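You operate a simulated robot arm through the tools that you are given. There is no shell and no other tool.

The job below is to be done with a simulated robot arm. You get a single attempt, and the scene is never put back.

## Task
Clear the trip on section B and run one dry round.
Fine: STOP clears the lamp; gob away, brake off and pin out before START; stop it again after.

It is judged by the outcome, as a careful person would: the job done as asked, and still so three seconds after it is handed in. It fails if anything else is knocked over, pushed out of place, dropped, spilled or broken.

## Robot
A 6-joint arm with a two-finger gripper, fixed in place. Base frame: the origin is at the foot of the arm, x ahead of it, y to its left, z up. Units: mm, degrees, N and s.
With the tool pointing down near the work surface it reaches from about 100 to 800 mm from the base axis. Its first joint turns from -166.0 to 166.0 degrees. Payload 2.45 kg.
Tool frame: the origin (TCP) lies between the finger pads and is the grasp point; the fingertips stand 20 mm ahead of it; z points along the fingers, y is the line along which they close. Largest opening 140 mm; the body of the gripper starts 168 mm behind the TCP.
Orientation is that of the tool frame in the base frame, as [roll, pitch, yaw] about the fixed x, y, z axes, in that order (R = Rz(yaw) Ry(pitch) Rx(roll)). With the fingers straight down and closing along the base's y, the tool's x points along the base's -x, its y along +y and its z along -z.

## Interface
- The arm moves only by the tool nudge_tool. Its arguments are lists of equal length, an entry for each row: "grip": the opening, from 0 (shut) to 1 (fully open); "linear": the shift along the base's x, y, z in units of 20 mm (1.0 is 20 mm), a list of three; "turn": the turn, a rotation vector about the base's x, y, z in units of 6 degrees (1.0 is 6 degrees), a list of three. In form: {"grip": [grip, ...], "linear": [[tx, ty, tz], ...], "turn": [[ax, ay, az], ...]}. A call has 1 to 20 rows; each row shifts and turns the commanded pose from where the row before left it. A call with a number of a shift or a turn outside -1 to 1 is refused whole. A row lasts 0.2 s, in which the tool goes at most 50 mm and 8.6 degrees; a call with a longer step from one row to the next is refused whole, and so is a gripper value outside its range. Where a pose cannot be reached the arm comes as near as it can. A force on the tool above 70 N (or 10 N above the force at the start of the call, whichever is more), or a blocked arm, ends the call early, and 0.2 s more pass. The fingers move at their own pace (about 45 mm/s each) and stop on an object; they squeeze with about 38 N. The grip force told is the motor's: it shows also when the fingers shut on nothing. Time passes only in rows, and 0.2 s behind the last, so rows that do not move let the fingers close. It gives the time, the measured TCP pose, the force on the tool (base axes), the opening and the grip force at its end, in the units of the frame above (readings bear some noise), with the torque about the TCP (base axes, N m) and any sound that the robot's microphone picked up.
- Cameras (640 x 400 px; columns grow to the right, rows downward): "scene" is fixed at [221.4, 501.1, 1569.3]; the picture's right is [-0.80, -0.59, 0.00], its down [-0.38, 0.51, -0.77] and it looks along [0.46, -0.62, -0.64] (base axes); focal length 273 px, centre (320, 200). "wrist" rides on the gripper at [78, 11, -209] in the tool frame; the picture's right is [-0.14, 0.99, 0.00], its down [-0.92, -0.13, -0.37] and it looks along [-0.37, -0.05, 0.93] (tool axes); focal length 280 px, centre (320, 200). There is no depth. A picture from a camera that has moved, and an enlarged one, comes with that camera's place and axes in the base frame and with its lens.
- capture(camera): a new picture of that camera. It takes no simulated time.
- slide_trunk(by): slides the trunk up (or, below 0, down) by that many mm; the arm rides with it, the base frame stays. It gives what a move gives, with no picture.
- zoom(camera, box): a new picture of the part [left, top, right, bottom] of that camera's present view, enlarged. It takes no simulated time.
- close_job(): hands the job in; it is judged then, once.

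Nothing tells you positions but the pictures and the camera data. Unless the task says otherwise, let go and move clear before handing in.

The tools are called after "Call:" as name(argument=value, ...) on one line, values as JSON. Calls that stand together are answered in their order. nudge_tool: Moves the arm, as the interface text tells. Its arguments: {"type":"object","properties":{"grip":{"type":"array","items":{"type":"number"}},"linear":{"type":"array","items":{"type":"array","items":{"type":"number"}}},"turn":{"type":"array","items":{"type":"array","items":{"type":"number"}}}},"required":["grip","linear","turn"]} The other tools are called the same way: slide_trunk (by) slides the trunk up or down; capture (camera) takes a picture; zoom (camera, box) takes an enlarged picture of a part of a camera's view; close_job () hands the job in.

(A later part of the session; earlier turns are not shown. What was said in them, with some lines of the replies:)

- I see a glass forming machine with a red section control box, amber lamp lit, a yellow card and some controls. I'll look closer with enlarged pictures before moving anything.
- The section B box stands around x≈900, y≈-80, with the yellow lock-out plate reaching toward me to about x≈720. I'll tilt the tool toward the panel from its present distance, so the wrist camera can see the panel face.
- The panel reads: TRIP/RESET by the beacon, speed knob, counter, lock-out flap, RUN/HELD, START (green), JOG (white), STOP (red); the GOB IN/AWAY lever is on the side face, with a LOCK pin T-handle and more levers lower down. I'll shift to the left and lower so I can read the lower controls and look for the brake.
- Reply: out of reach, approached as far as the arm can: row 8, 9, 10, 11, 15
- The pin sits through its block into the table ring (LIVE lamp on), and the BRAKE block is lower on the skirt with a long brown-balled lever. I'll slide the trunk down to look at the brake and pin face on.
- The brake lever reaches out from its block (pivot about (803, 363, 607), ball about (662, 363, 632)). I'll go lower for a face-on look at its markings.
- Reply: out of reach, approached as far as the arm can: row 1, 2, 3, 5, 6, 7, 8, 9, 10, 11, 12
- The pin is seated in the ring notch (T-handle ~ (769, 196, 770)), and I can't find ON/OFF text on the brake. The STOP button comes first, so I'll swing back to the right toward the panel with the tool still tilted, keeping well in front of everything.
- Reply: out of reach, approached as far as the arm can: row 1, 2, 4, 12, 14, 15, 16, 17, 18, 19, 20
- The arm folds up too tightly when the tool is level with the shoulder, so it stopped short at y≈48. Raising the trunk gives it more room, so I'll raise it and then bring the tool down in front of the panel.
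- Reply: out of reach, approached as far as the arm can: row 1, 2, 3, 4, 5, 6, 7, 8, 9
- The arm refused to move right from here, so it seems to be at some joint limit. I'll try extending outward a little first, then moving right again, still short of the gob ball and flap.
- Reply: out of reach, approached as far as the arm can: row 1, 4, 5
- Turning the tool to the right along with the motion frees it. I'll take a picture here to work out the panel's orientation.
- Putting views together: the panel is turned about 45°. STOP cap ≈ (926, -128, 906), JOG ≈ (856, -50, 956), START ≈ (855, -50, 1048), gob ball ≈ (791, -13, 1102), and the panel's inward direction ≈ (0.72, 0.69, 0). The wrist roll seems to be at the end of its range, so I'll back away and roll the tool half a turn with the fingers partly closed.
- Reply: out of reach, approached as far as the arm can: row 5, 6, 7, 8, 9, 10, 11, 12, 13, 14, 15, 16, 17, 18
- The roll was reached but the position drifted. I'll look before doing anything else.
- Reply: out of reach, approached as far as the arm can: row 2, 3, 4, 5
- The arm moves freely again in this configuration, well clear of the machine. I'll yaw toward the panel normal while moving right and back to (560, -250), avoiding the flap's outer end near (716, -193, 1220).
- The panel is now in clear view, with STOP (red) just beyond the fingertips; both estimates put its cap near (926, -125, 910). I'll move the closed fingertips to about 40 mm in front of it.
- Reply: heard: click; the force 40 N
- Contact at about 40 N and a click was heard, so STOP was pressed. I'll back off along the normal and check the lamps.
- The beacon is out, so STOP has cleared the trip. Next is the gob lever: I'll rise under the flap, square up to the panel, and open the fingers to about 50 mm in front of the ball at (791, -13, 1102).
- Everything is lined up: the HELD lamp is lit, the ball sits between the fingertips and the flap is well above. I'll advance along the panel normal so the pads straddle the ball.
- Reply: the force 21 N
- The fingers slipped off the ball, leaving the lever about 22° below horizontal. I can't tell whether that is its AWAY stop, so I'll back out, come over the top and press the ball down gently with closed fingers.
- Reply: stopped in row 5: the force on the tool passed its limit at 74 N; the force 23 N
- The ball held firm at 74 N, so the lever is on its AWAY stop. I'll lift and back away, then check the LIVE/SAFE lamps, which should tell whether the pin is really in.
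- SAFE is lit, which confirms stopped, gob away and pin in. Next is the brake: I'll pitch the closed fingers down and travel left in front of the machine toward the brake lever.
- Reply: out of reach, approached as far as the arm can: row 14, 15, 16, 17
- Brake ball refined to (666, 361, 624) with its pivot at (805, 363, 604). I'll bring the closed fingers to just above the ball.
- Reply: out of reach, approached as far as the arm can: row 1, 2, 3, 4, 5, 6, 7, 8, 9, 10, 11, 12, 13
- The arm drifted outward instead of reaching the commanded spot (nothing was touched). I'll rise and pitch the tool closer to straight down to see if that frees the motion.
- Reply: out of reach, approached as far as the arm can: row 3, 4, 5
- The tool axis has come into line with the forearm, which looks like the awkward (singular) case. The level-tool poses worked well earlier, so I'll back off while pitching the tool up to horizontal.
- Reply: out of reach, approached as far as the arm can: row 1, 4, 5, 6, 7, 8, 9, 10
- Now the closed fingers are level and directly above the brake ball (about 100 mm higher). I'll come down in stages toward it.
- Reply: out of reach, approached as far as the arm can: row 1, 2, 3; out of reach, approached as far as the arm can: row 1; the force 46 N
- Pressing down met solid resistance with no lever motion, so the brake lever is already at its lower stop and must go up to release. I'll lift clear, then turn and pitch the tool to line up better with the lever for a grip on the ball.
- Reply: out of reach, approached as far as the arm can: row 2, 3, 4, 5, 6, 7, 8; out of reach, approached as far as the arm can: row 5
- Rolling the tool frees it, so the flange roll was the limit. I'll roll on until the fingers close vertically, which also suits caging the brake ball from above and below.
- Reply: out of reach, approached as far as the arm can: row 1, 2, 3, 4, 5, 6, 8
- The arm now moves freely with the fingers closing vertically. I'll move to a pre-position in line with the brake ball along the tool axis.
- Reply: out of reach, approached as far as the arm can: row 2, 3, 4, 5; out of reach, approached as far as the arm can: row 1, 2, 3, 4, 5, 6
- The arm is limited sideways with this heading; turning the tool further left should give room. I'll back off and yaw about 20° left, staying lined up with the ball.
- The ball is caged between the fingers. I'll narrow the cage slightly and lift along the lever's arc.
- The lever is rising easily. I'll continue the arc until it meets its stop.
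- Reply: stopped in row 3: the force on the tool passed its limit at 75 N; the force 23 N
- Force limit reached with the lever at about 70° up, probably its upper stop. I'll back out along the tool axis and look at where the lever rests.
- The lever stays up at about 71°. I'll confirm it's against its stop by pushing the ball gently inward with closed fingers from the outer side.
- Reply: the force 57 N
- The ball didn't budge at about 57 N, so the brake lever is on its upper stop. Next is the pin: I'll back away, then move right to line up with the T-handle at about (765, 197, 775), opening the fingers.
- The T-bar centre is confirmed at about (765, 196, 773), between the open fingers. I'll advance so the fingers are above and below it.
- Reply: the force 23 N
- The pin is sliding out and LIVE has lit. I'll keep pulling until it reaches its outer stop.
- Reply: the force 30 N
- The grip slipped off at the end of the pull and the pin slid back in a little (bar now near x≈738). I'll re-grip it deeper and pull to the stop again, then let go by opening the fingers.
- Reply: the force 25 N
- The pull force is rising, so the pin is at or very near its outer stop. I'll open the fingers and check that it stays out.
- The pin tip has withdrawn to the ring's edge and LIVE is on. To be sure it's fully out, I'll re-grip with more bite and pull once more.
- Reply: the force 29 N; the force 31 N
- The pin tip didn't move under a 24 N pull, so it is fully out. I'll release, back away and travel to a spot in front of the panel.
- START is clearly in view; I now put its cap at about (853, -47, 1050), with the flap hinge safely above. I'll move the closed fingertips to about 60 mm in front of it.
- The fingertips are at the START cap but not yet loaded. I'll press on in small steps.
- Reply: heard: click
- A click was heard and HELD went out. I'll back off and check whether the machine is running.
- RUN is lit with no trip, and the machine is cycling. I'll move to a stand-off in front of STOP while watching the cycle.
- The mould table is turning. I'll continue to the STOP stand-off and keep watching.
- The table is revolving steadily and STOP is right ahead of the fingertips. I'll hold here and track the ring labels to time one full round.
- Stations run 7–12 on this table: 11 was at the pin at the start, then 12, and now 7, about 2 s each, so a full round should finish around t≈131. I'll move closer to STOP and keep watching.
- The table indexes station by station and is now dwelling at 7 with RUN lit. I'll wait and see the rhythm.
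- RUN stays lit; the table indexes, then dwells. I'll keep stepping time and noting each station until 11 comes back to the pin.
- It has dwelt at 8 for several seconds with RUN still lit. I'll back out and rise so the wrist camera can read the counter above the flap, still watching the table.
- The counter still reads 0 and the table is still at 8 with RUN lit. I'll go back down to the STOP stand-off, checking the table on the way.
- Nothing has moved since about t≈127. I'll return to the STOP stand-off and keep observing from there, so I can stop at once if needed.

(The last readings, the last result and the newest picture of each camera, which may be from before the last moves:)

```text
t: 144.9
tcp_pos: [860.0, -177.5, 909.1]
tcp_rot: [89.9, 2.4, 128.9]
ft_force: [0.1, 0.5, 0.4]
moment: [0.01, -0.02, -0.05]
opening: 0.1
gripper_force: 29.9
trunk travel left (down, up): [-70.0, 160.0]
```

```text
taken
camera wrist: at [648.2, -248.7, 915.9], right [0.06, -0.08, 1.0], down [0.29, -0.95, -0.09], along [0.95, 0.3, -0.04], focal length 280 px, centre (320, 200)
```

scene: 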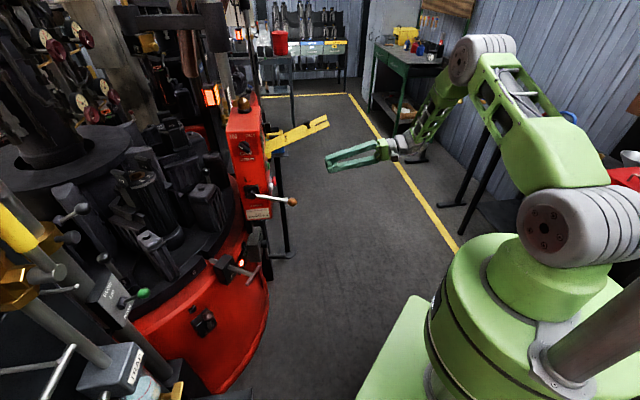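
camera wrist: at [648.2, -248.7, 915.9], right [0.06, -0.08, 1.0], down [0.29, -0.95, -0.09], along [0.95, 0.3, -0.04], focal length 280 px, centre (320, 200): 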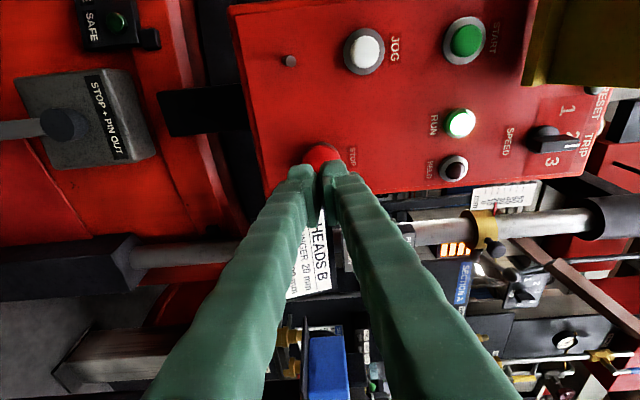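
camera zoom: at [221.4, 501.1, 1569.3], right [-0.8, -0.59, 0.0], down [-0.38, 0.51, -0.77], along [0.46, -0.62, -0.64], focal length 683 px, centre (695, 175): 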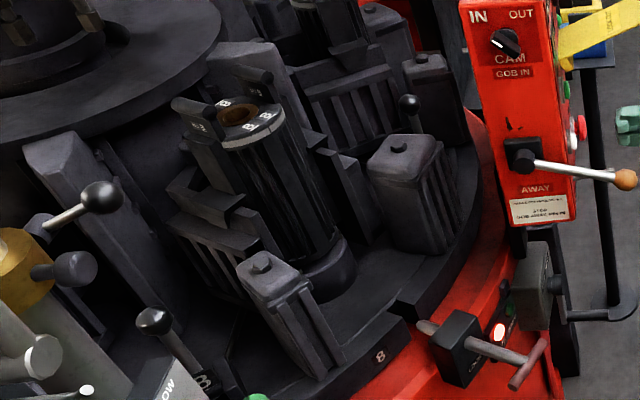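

Call:
nudge_tool(grip=[0, 0, 0, 0, 0, 0, 0, 0, 0, 0, 0, 0, 0, 0], linear=[[0, 0, 0], [0, 0, 0], [0, 0, 0], [0, 0, 0], [0, 0, 0], [0, 0, 0], [0, 0, 0], [0, 0, 0], [0, 0, 0], [0, 0, 0], [0, 0, 0], [0, 0, 0], [0, 0, 0], [0, 0, 0]], turn=[[0, 0, 0], [0, 0, 0], [0, 0, 0], [0, 0, 0], [0, 0, 0], [0, 0, 0], [0, 0, 0], [0, 0, 0], [0, 0, 0], [0, 0, 0], [0, 0, 0], [0, 0, 0], [0, 0, 0], [0, 0, 0]])

Call:
zoom(camera="scene", box=[60, 130, 280, 290])

Call:
nudge_tool(grip=[0, 0, 0, 0, 0, 0, 0, 0, 0, 0, 0, 0, 0, 0], linear=[[0, 0, 0], [0, 0, 0], [0, 0, 0], [0, 0, 0], [0, 0, 0], [0, 0, 0], [0, 0, 0], [0, 0, 0], [0, 0, 0], [0, 0, 0], [0, 0, 0], [0, 0, 0], [0, 0, 0], [0, 0, 0]], turn=[[0, 0, 0], [0, 0, 0], [0, 0, 0], [0, 0, 0], [0, 0, 0], [0, 0, 0], [0, 0, 0], [0, 0, 0], [0, 0, 0], [0, 0, 0], [0, 0, 0], [0, 0, 0], [0, 0, 0], [0, 0, 0]])

Call:
capture(camera="scene")

Call:
zoom(camera="scene", box=[60, 130, 280, 290])

```text
t: 147.9
tcp_pos: [860.5, -177.6, 909.8]
tcp_rot: [90.0, 2.4, 128.8]
ft_force: [-0.3, 0.2, 0.6]
moment: [0.0, 0.0, 0.03]
opening: 0.1
gripper_force: 29.5
trunk travel left (down, up): [-70.0, 160.0]
```

```text
2.50 times, centred on (170, 210) of scene
camera zoom: at [221.4, 501.1, 1569.3], right [-0.8, -0.59, 0.0], down [-0.38, 0.51, -0.77], along [0.46, -0.62, -0.64], focal length 683 px, centre (695, 175)
```

zoom: 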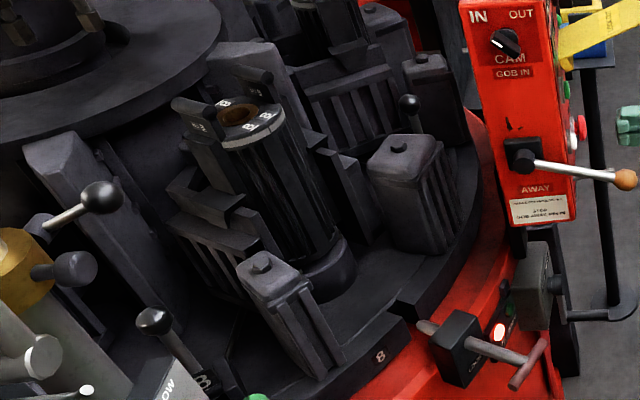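

```text
t: 150.9
tcp_pos: [860.1, -179.2, 910.0]
tcp_rot: [90.0, 2.3, 128.8]
ft_force: [-0.2, 0.9, 0.1]
moment: [-0.01, 0.01, -0.05]
opening: 0.2
gripper_force: 29.2
trunk travel left (down, up): [-70.0, 160.0]
```

```text
taken
```

scene: 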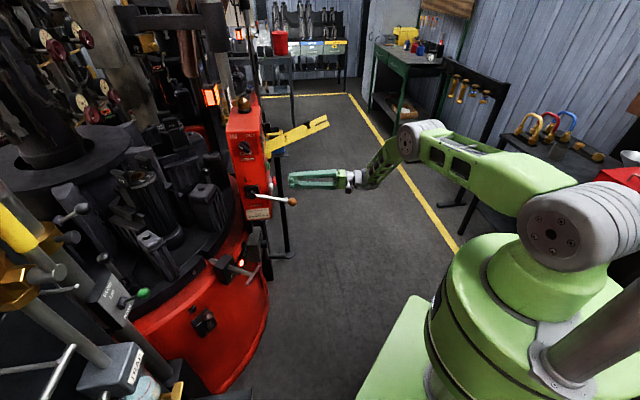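

```text
2.50 times, centred on (170, 210) of scene
camera zoom: at [221.4, 501.1, 1569.3], right [-0.8, -0.59, 0.0], down [-0.38, 0.51, -0.77], along [0.46, -0.62, -0.64], focal length 683 px, centre (695, 175)
```

zoom: 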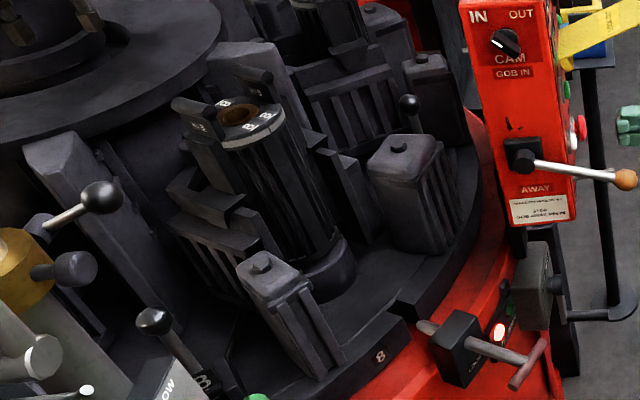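

Still parked at 8 with RUN lit and no trip. Since waiting costs nothing, I'll watch for a longer stretch before deciding the round is over.

Call:
nudge_tool(grip=[0, 0, 0, 0, 0, 0, 0, 0, 0, 0, 0, 0, 0, 0, 0, 0, 0, 0, 0, 0], linear=[[0, 0, 0], [0, 0, 0], [0, 0, 0], [0, 0, 0], [0, 0, 0], [0, 0, 0], [0, 0, 0], [0, 0, 0], [0, 0, 0], [0, 0, 0], [0, 0, 0], [0, 0, 0], [0, 0, 0], [0, 0, 0], [0, 0, 0], [0, 0, 0], [0, 0, 0], [0, 0, 0], [0, 0, 0], [0, 0, 0]], turn=[[0, 0, 0], [0, 0, 0], [0, 0, 0], [0, 0, 0], [0, 0, 0], [0, 0, 0], [0, 0, 0], [0, 0, 0], [0, 0, 0], [0, 0, 0], [0, 0, 0], [0, 0, 0], [0, 0, 0], [0, 0, 0], [0, 0, 0], [0, 0, 0], [0, 0, 0], [0, 0, 0], [0, 0, 0], [0, 0, 0]])

Call:
zoom(camera="scene", box=[0, 0, 280, 290])

Call:
nudge_tool(grip=[0, 0, 0, 0, 0, 0, 0, 0, 0, 0, 0, 0, 0, 0, 0, 0, 0, 0, 0, 0], linear=[[0, 0, 0], [0, 0, 0], [0, 0, 0], [0, 0, 0], [0, 0, 0], [0, 0, 0], [0, 0, 0], [0, 0, 0], [0, 0, 0], [0, 0, 0], [0, 0, 0], [0, 0, 0], [0, 0, 0], [0, 0, 0], [0, 0, 0], [0, 0, 0], [0, 0, 0], [0, 0, 0], [0, 0, 0], [0, 0, 0]], turn=[[0, 0, 0], [0, 0, 0], [0, 0, 0], [0, 0, 0], [0, 0, 0], [0, 0, 0], [0, 0, 0], [0, 0, 0], [0, 0, 0], [0, 0, 0], [0, 0, 0], [0, 0, 0], [0, 0, 0], [0, 0, 0], [0, 0, 0], [0, 0, 0], [0, 0, 0], [0, 0, 0], [0, 0, 0], [0, 0, 0]])

Call:
zoom(camera="scene", box=[0, 0, 280, 290])

Call:
zoom(camera="wrist", box=[400, 40, 640, 190])

```text
t: 155.1
tcp_pos: [859.9, -178.4, 909.7]
tcp_rot: [90.0, 2.4, 128.9]
ft_force: [0.5, 0.3, 0.3]
moment: [0.02, 0.01, 0.0]
opening: 0.0
gripper_force: 29.1
trunk travel left (down, up): [-70.0, 160.0]
```

```text
1.38 times, centred on (140, 145) of scene
camera zoom: at [221.4, 501.1, 1569.3], right [-0.8, -0.59, 0.0], down [-0.38, 0.51, -0.77], along [0.46, -0.62, -0.64], focal length 377 px, centre (568, 276)
```

zoom: 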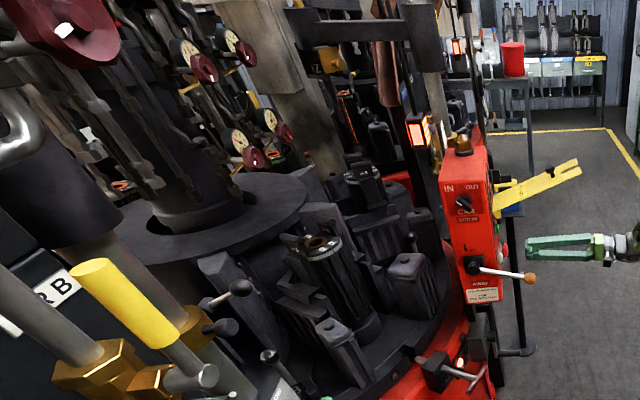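

```text
t: 159.3
tcp_pos: [860.4, -179.1, 909.0]
tcp_rot: [90.0, 2.4, 128.8]
ft_force: [-0.4, 0.5, -0.1]
moment: [0.0, -0.02, 0.01]
opening: 0.0
gripper_force: 29.6
trunk travel left (down, up): [-70.0, 160.0]
```

```text
1.38 times, centred on (140, 145) of scene
camera zoom: at [221.4, 501.1, 1569.3], right [-0.8, -0.59, 0.0], down [-0.38, 0.51, -0.77], along [0.46, -0.62, -0.64], focal length 377 px, centre (568, 276)
```

zoom: 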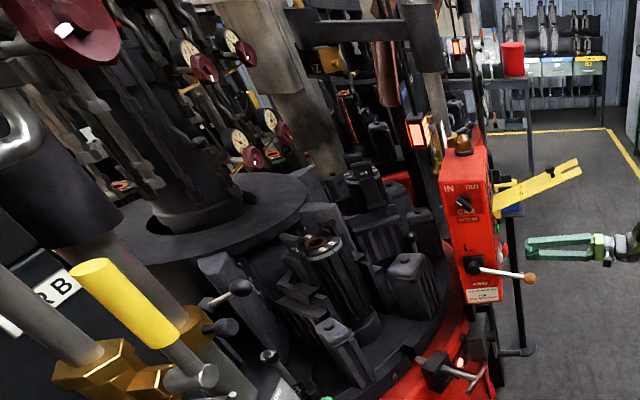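

```text
2.67 times, centred on (520, 115) of wrist
camera zoom: at [647.9, -249.0, 916.0], right [0.06, -0.08, 1.0], down [0.29, -0.95, -0.09], along [0.95, 0.3, -0.04], focal length 748 px, centre (-213, 427)
```

zoom: 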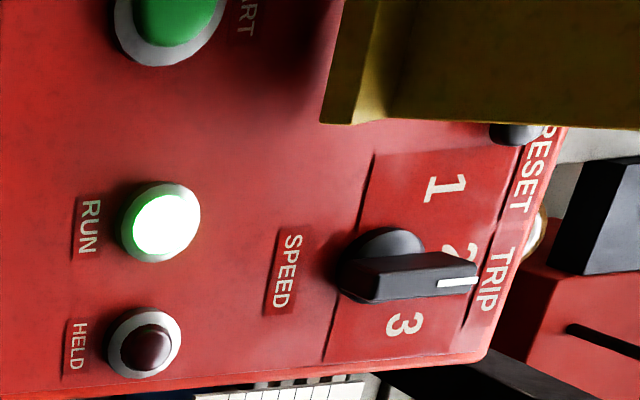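

Call:
zoom(camera="scene", box=[200, 70, 300, 140])

Call:
zoom(camera="scene", box=[170, 280, 290, 355])

Call:
zoom(camera="scene", box=[60, 130, 180, 205])

Call:
zoom(camera="scene", box=[110, 0, 250, 90])

```text
5.71 times, centred on (250, 105) of scene
camera zoom: at [221.4, 501.1, 1569.3], right [-0.8, -0.59, 0.0], down [-0.38, 0.51, -0.77], along [0.46, -0.62, -0.64], focal length 1562 px, centre (720, 743)
```

zoom: 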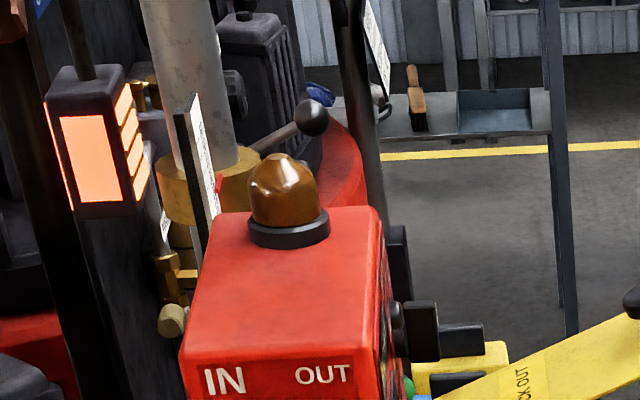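

```text
5.33 times, centred on (230, 318) of scene
camera zoom: at [221.4, 501.1, 1569.3], right [-0.8, -0.59, 0.0], down [-0.38, 0.51, -0.77], along [0.46, -0.62, -0.64], focal length 1458 px, centre (800, -427)
```

zoom: 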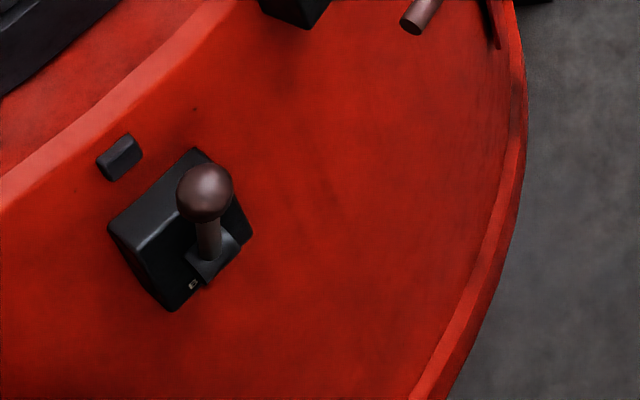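

```text
5.33 times, centred on (120, 168) of scene
camera zoom: at [221.4, 501.1, 1569.3], right [-0.8, -0.59, 0.0], down [-0.38, 0.51, -0.77], along [0.46, -0.62, -0.64], focal length 1458 px, centre (1387, 373)
```

zoom: 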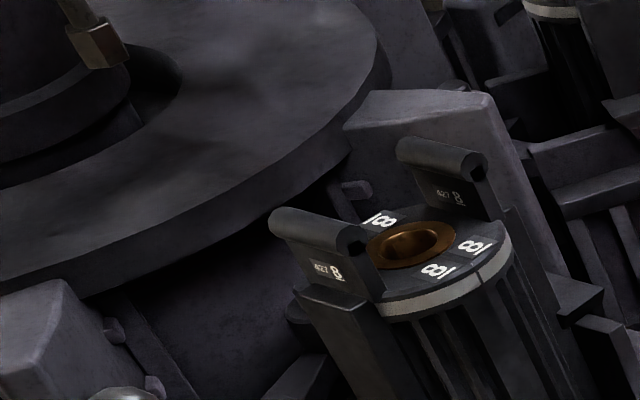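

```text
4.44 times, centred on (180, 45) of scene
camera zoom: at [221.4, 501.1, 1569.3], right [-0.8, -0.59, 0.0], down [-0.38, 0.51, -0.77], along [0.46, -0.62, -0.64], focal length 1215 px, centre (942, 889)
```

zoom: 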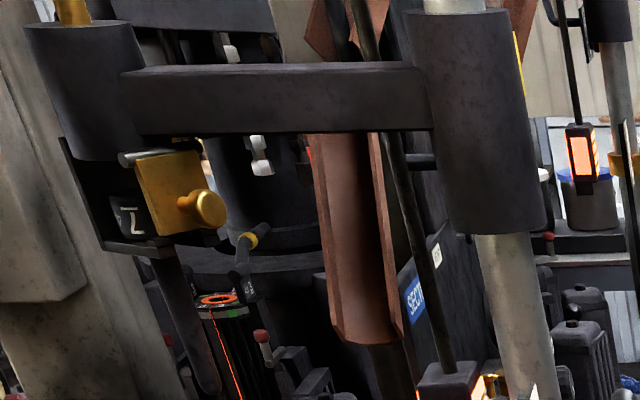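

The timing was regular (three 3-second index strokes: 12, 7, 8) and then the machine parked itself with RUN lit and no trip, so the dry round has ended on its own. I'll press STOP now.

Call:
nudge_tool(grip=[0, 0, 0, 0, 0, 0, 0, 0], linear=[[0.43, 0.35, 0], [0.43, 0.35, 0], [0.43, 0.35, 0], [0.43, 0.35, 0], [0.2, 0.18, 0], [0.145, 0.138, 0], [0.145, 0.138, 0], [0, 0, 0]], turn=[[0, 0, 0], [0, 0, 0], [0, 0, 0], [0, 0, 0], [0, 0, 0], [0, 0, 0], [0, 0, 0], [0, 0, 0]])

Call:
capture(camera="wrist")

```text
t: 161.1
tcp_pos: [904.8, -141.9, 911.2]
tcp_rot: [89.9, 2.4, 128.8]
ft_force: [-6.6, -5.5, 1.3]
moment: [0.04, -0.07, 0.1]
opening: 6.0
gripper_force: 29.1
trunk travel left (down, up): [-70.0, 160.0]
heard: click
```

```text
taken
camera wrist: at [692.3, -213.0, 917.2], right [0.06, -0.08, 1.0], down [0.29, -0.95, -0.09], along [0.95, 0.3, -0.03], focal length 280 px, centre (320, 200)
```

wrist: 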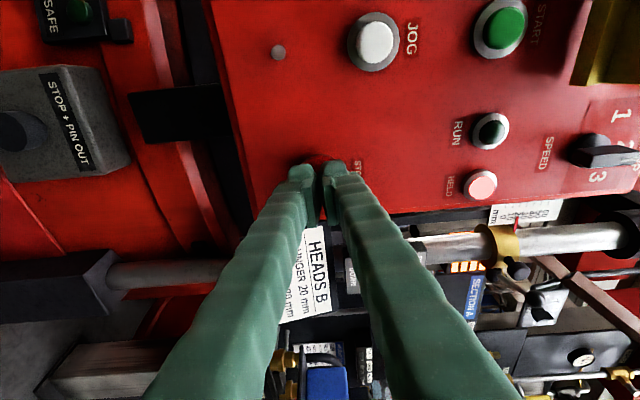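

STOP clicked: RUN went out and HELD is lit. I'll back well clear and take a last look.

Call:
nudge_tool(grip=[0, 0, 0, 0, 0, 0, 0, 0, 0, 0, 0, 0, 0, 0, 0, 0, 0], linear=[[-0.362, -0.345, 0], [-0.724, -0.69, 0], [-0.724, -0.69, 0], [-0.724, -0.69, 0], [-0.724, -0.69, 0], [-0.724, -0.69, 0], [-1, -0.3, 0], [-1, 0, 0], [-1, 0, 0], [-1, 0, 0.5], [-1, 0, 1], [-1, 0, 1], [-0.5, 0, 1], [0, 0, 1], [0, 0, 1], [0, 0, 1], [0, 0, 0]], turn=[[0, 0, 0], [0, 0, 0], [0, 0, 0], [0, 0, 0], [0, 0, 0], [0, 0, 0], [0, 0, 0], [-0.25, 0.31, 0], [-0.25, 0.31, 0], [-0.25, 0.31, 0], [-0.25, 0.31, 0], [-0.25, 0.31, 0], [-0.25, 0.31, 0], [-0.25, 0.31, 0], [0, 0, 0], [0, 0, 0], [0, 0, 0]])

Call:
capture(camera="scene")

Call:
capture(camera="wrist")

```text
t: 164.7
tcp_pos: [695.1, -223.4, 1040.1]
tcp_rot: [106.8, 2.2, 129.5]
ft_force: [-0.3, 0.2, 1.1]
moment: [-0.04, 0.01, 0.01]
opening: 0.0
gripper_force: 28.8
trunk travel left (down, up): [-70.0, 160.0]
```

```text
taken
```

scene: 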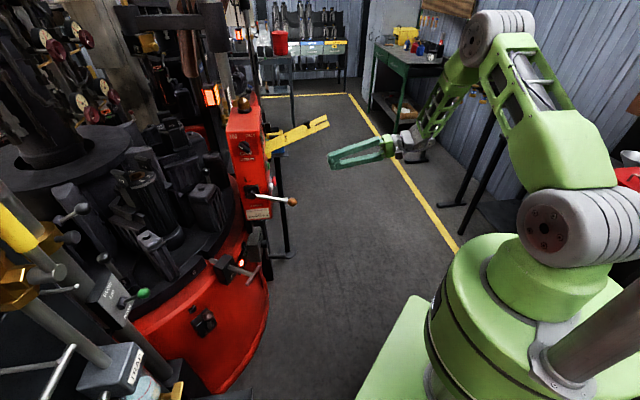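

```text
taken
camera wrist: at [491.0, -287.9, 1106.6], right [0.28, 0.1, 0.95], down [0.29, -0.96, 0.02], along [0.92, 0.27, -0.3], focal length 280 px, centre (320, 200)
```

wrist: 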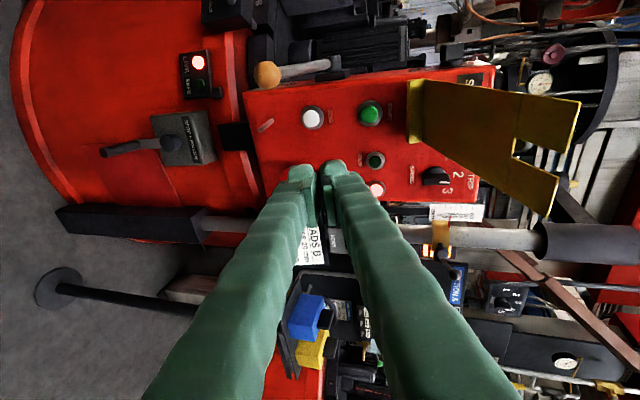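

Call:
nudge_tool(grip=[0, 0, 0, 0, 0, 0, 0, 0, 0, 0], linear=[[-1, 0, 0], [-1, 0, 0], [-1, 0, 0], [-0.8, 0, 0.5], [0, 0, 1], [0, 0, 1], [0, 0, 1], [0, 0, 1], [0, 0, 0.8], [0, 0, 0]], turn=[[-0.15, 0.2, 0.1], [-0.15, 0.2, 0.1], [-0.15, 0.2, 0.1], [0, 0, 0.1], [0, 0, 0.1], [0, 0, 0], [0, 0, 0], [0, 0, 0], [0, 0, 0], [0, 0, 0]])

Call:
slide_trunk(by=150)

Call:
zoom(camera="wrist", box=[260, 80, 440, 220])

Call:
zoom(camera="scene", box=[140, 220, 260, 295])

Call:
capture(camera="scene")

```text
t: 166.9
tcp_pos: [619.4, -224.0, 1145.6]
tcp_rot: [111.3, 2.0, 132.8]
ft_force: [0.3, 0.2, 0.0]
moment: [0.02, 0.0, 0.01]
opening: 0.0
gripper_force: 29.7
trunk travel left (down, up): [-70.0, 160.0]
```

```text
t: 168.7
tcp_pos: [620.5, -224.5, 1295.0]
tcp_rot: [111.1, 2.0, 132.7]
ft_force: [0.9, 0.3, 0.0]
moment: [-0.01, 0.0, 0.0]
opening: 0.1
gripper_force: 29.6
trunk travel left (down, up): [-220.0, 10.0]
```

```text
2.86 times, centred on (350, 150) of wrist
camera zoom: at [424.1, -295.1, 1376.9], right [0.34, 0.17, 0.93], down [0.34, -0.94, 0.05], along [0.88, 0.3, -0.37], focal length 801 px, centre (234, 343)
```

zoom: 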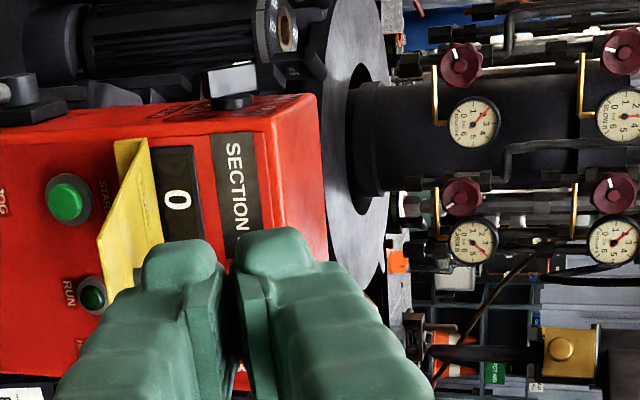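

```text
5.33 times, centred on (200, 258) of scene
camera zoom: at [221.4, 501.1, 1569.3], right [-0.8, -0.59, 0.0], down [-0.38, 0.51, -0.77], along [0.46, -0.62, -0.64], focal length 1458 px, centre (960, -107)
```

zoom: 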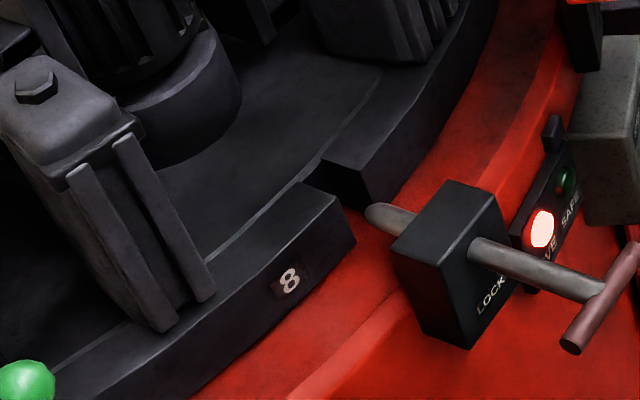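

```text
taken
```

scene: 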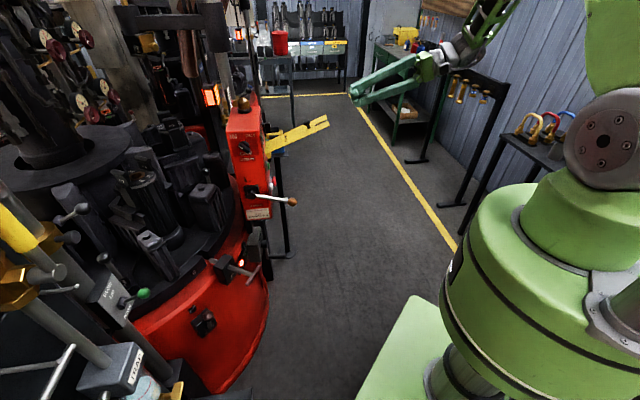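

The trip on section B is cleared and I ran it once dry and stopped it. I'm less sure the run counts as a full round: the table indexed only three stations.

- **Trip:** pressing STOP put the beacon out.
- **Before START:** gob lever at AWAY, brake lever up on its far stop, and lock pin pulled out. The brake has no ON/OFF marking. I took up as off because it was resting on its lower stop, and the machine then ran without tripping.
- **Run:** START lit RUN. The table appeared to step from 11 through 12 and 7 to 8 in about eight seconds. It then sat at 8 for over 30 seconds with RUN still lit and no trip. I took that as the end of the round. The panel counter read 0 both times I checked it, before and after the final stop, so it doesn't confirm this.
- **Now:** I pressed STOP again. RUN is out, HELD is lit, the beacon is off and the table is still. The gob is still away, the brake off and the pin out, so the LIVE lamp is on. The arm is clear of the machine.

I'm handing it in.

Call:
close_job()

```text
The job is handed in.
```

I cleared the trip on section B, ran it dry and stopped it again. I can't confirm the run was a full round, because the table moved only three stations.

- **Trip:** pressing STOP put the beacon out.
- **Before START:** I moved the gob lever to AWAY, the brake lever up to its stop, and pulled the lock pin out. The brake has no ON/OFF marking. I took up as off because the lever was resting on its lower stop.
- **Run:** START lit RUN. The table appeared to step from 11 through 12 and 7 to 8, then sat at 8 for over 30 seconds with RUN lit and no trip. I took that as the end of the round. The counter read 0 both times I checked it, at 8 and after the final stop, so it doesn't confirm this.
- **State at hand-in:** RUN was out, HELD was lit, the beacon was off and the table was still. I left the gob away, the brake up and the pin out, so LIVE was showing rather than SAFE. The arm was clear, and I saw nothing knocked over or moved out of place.
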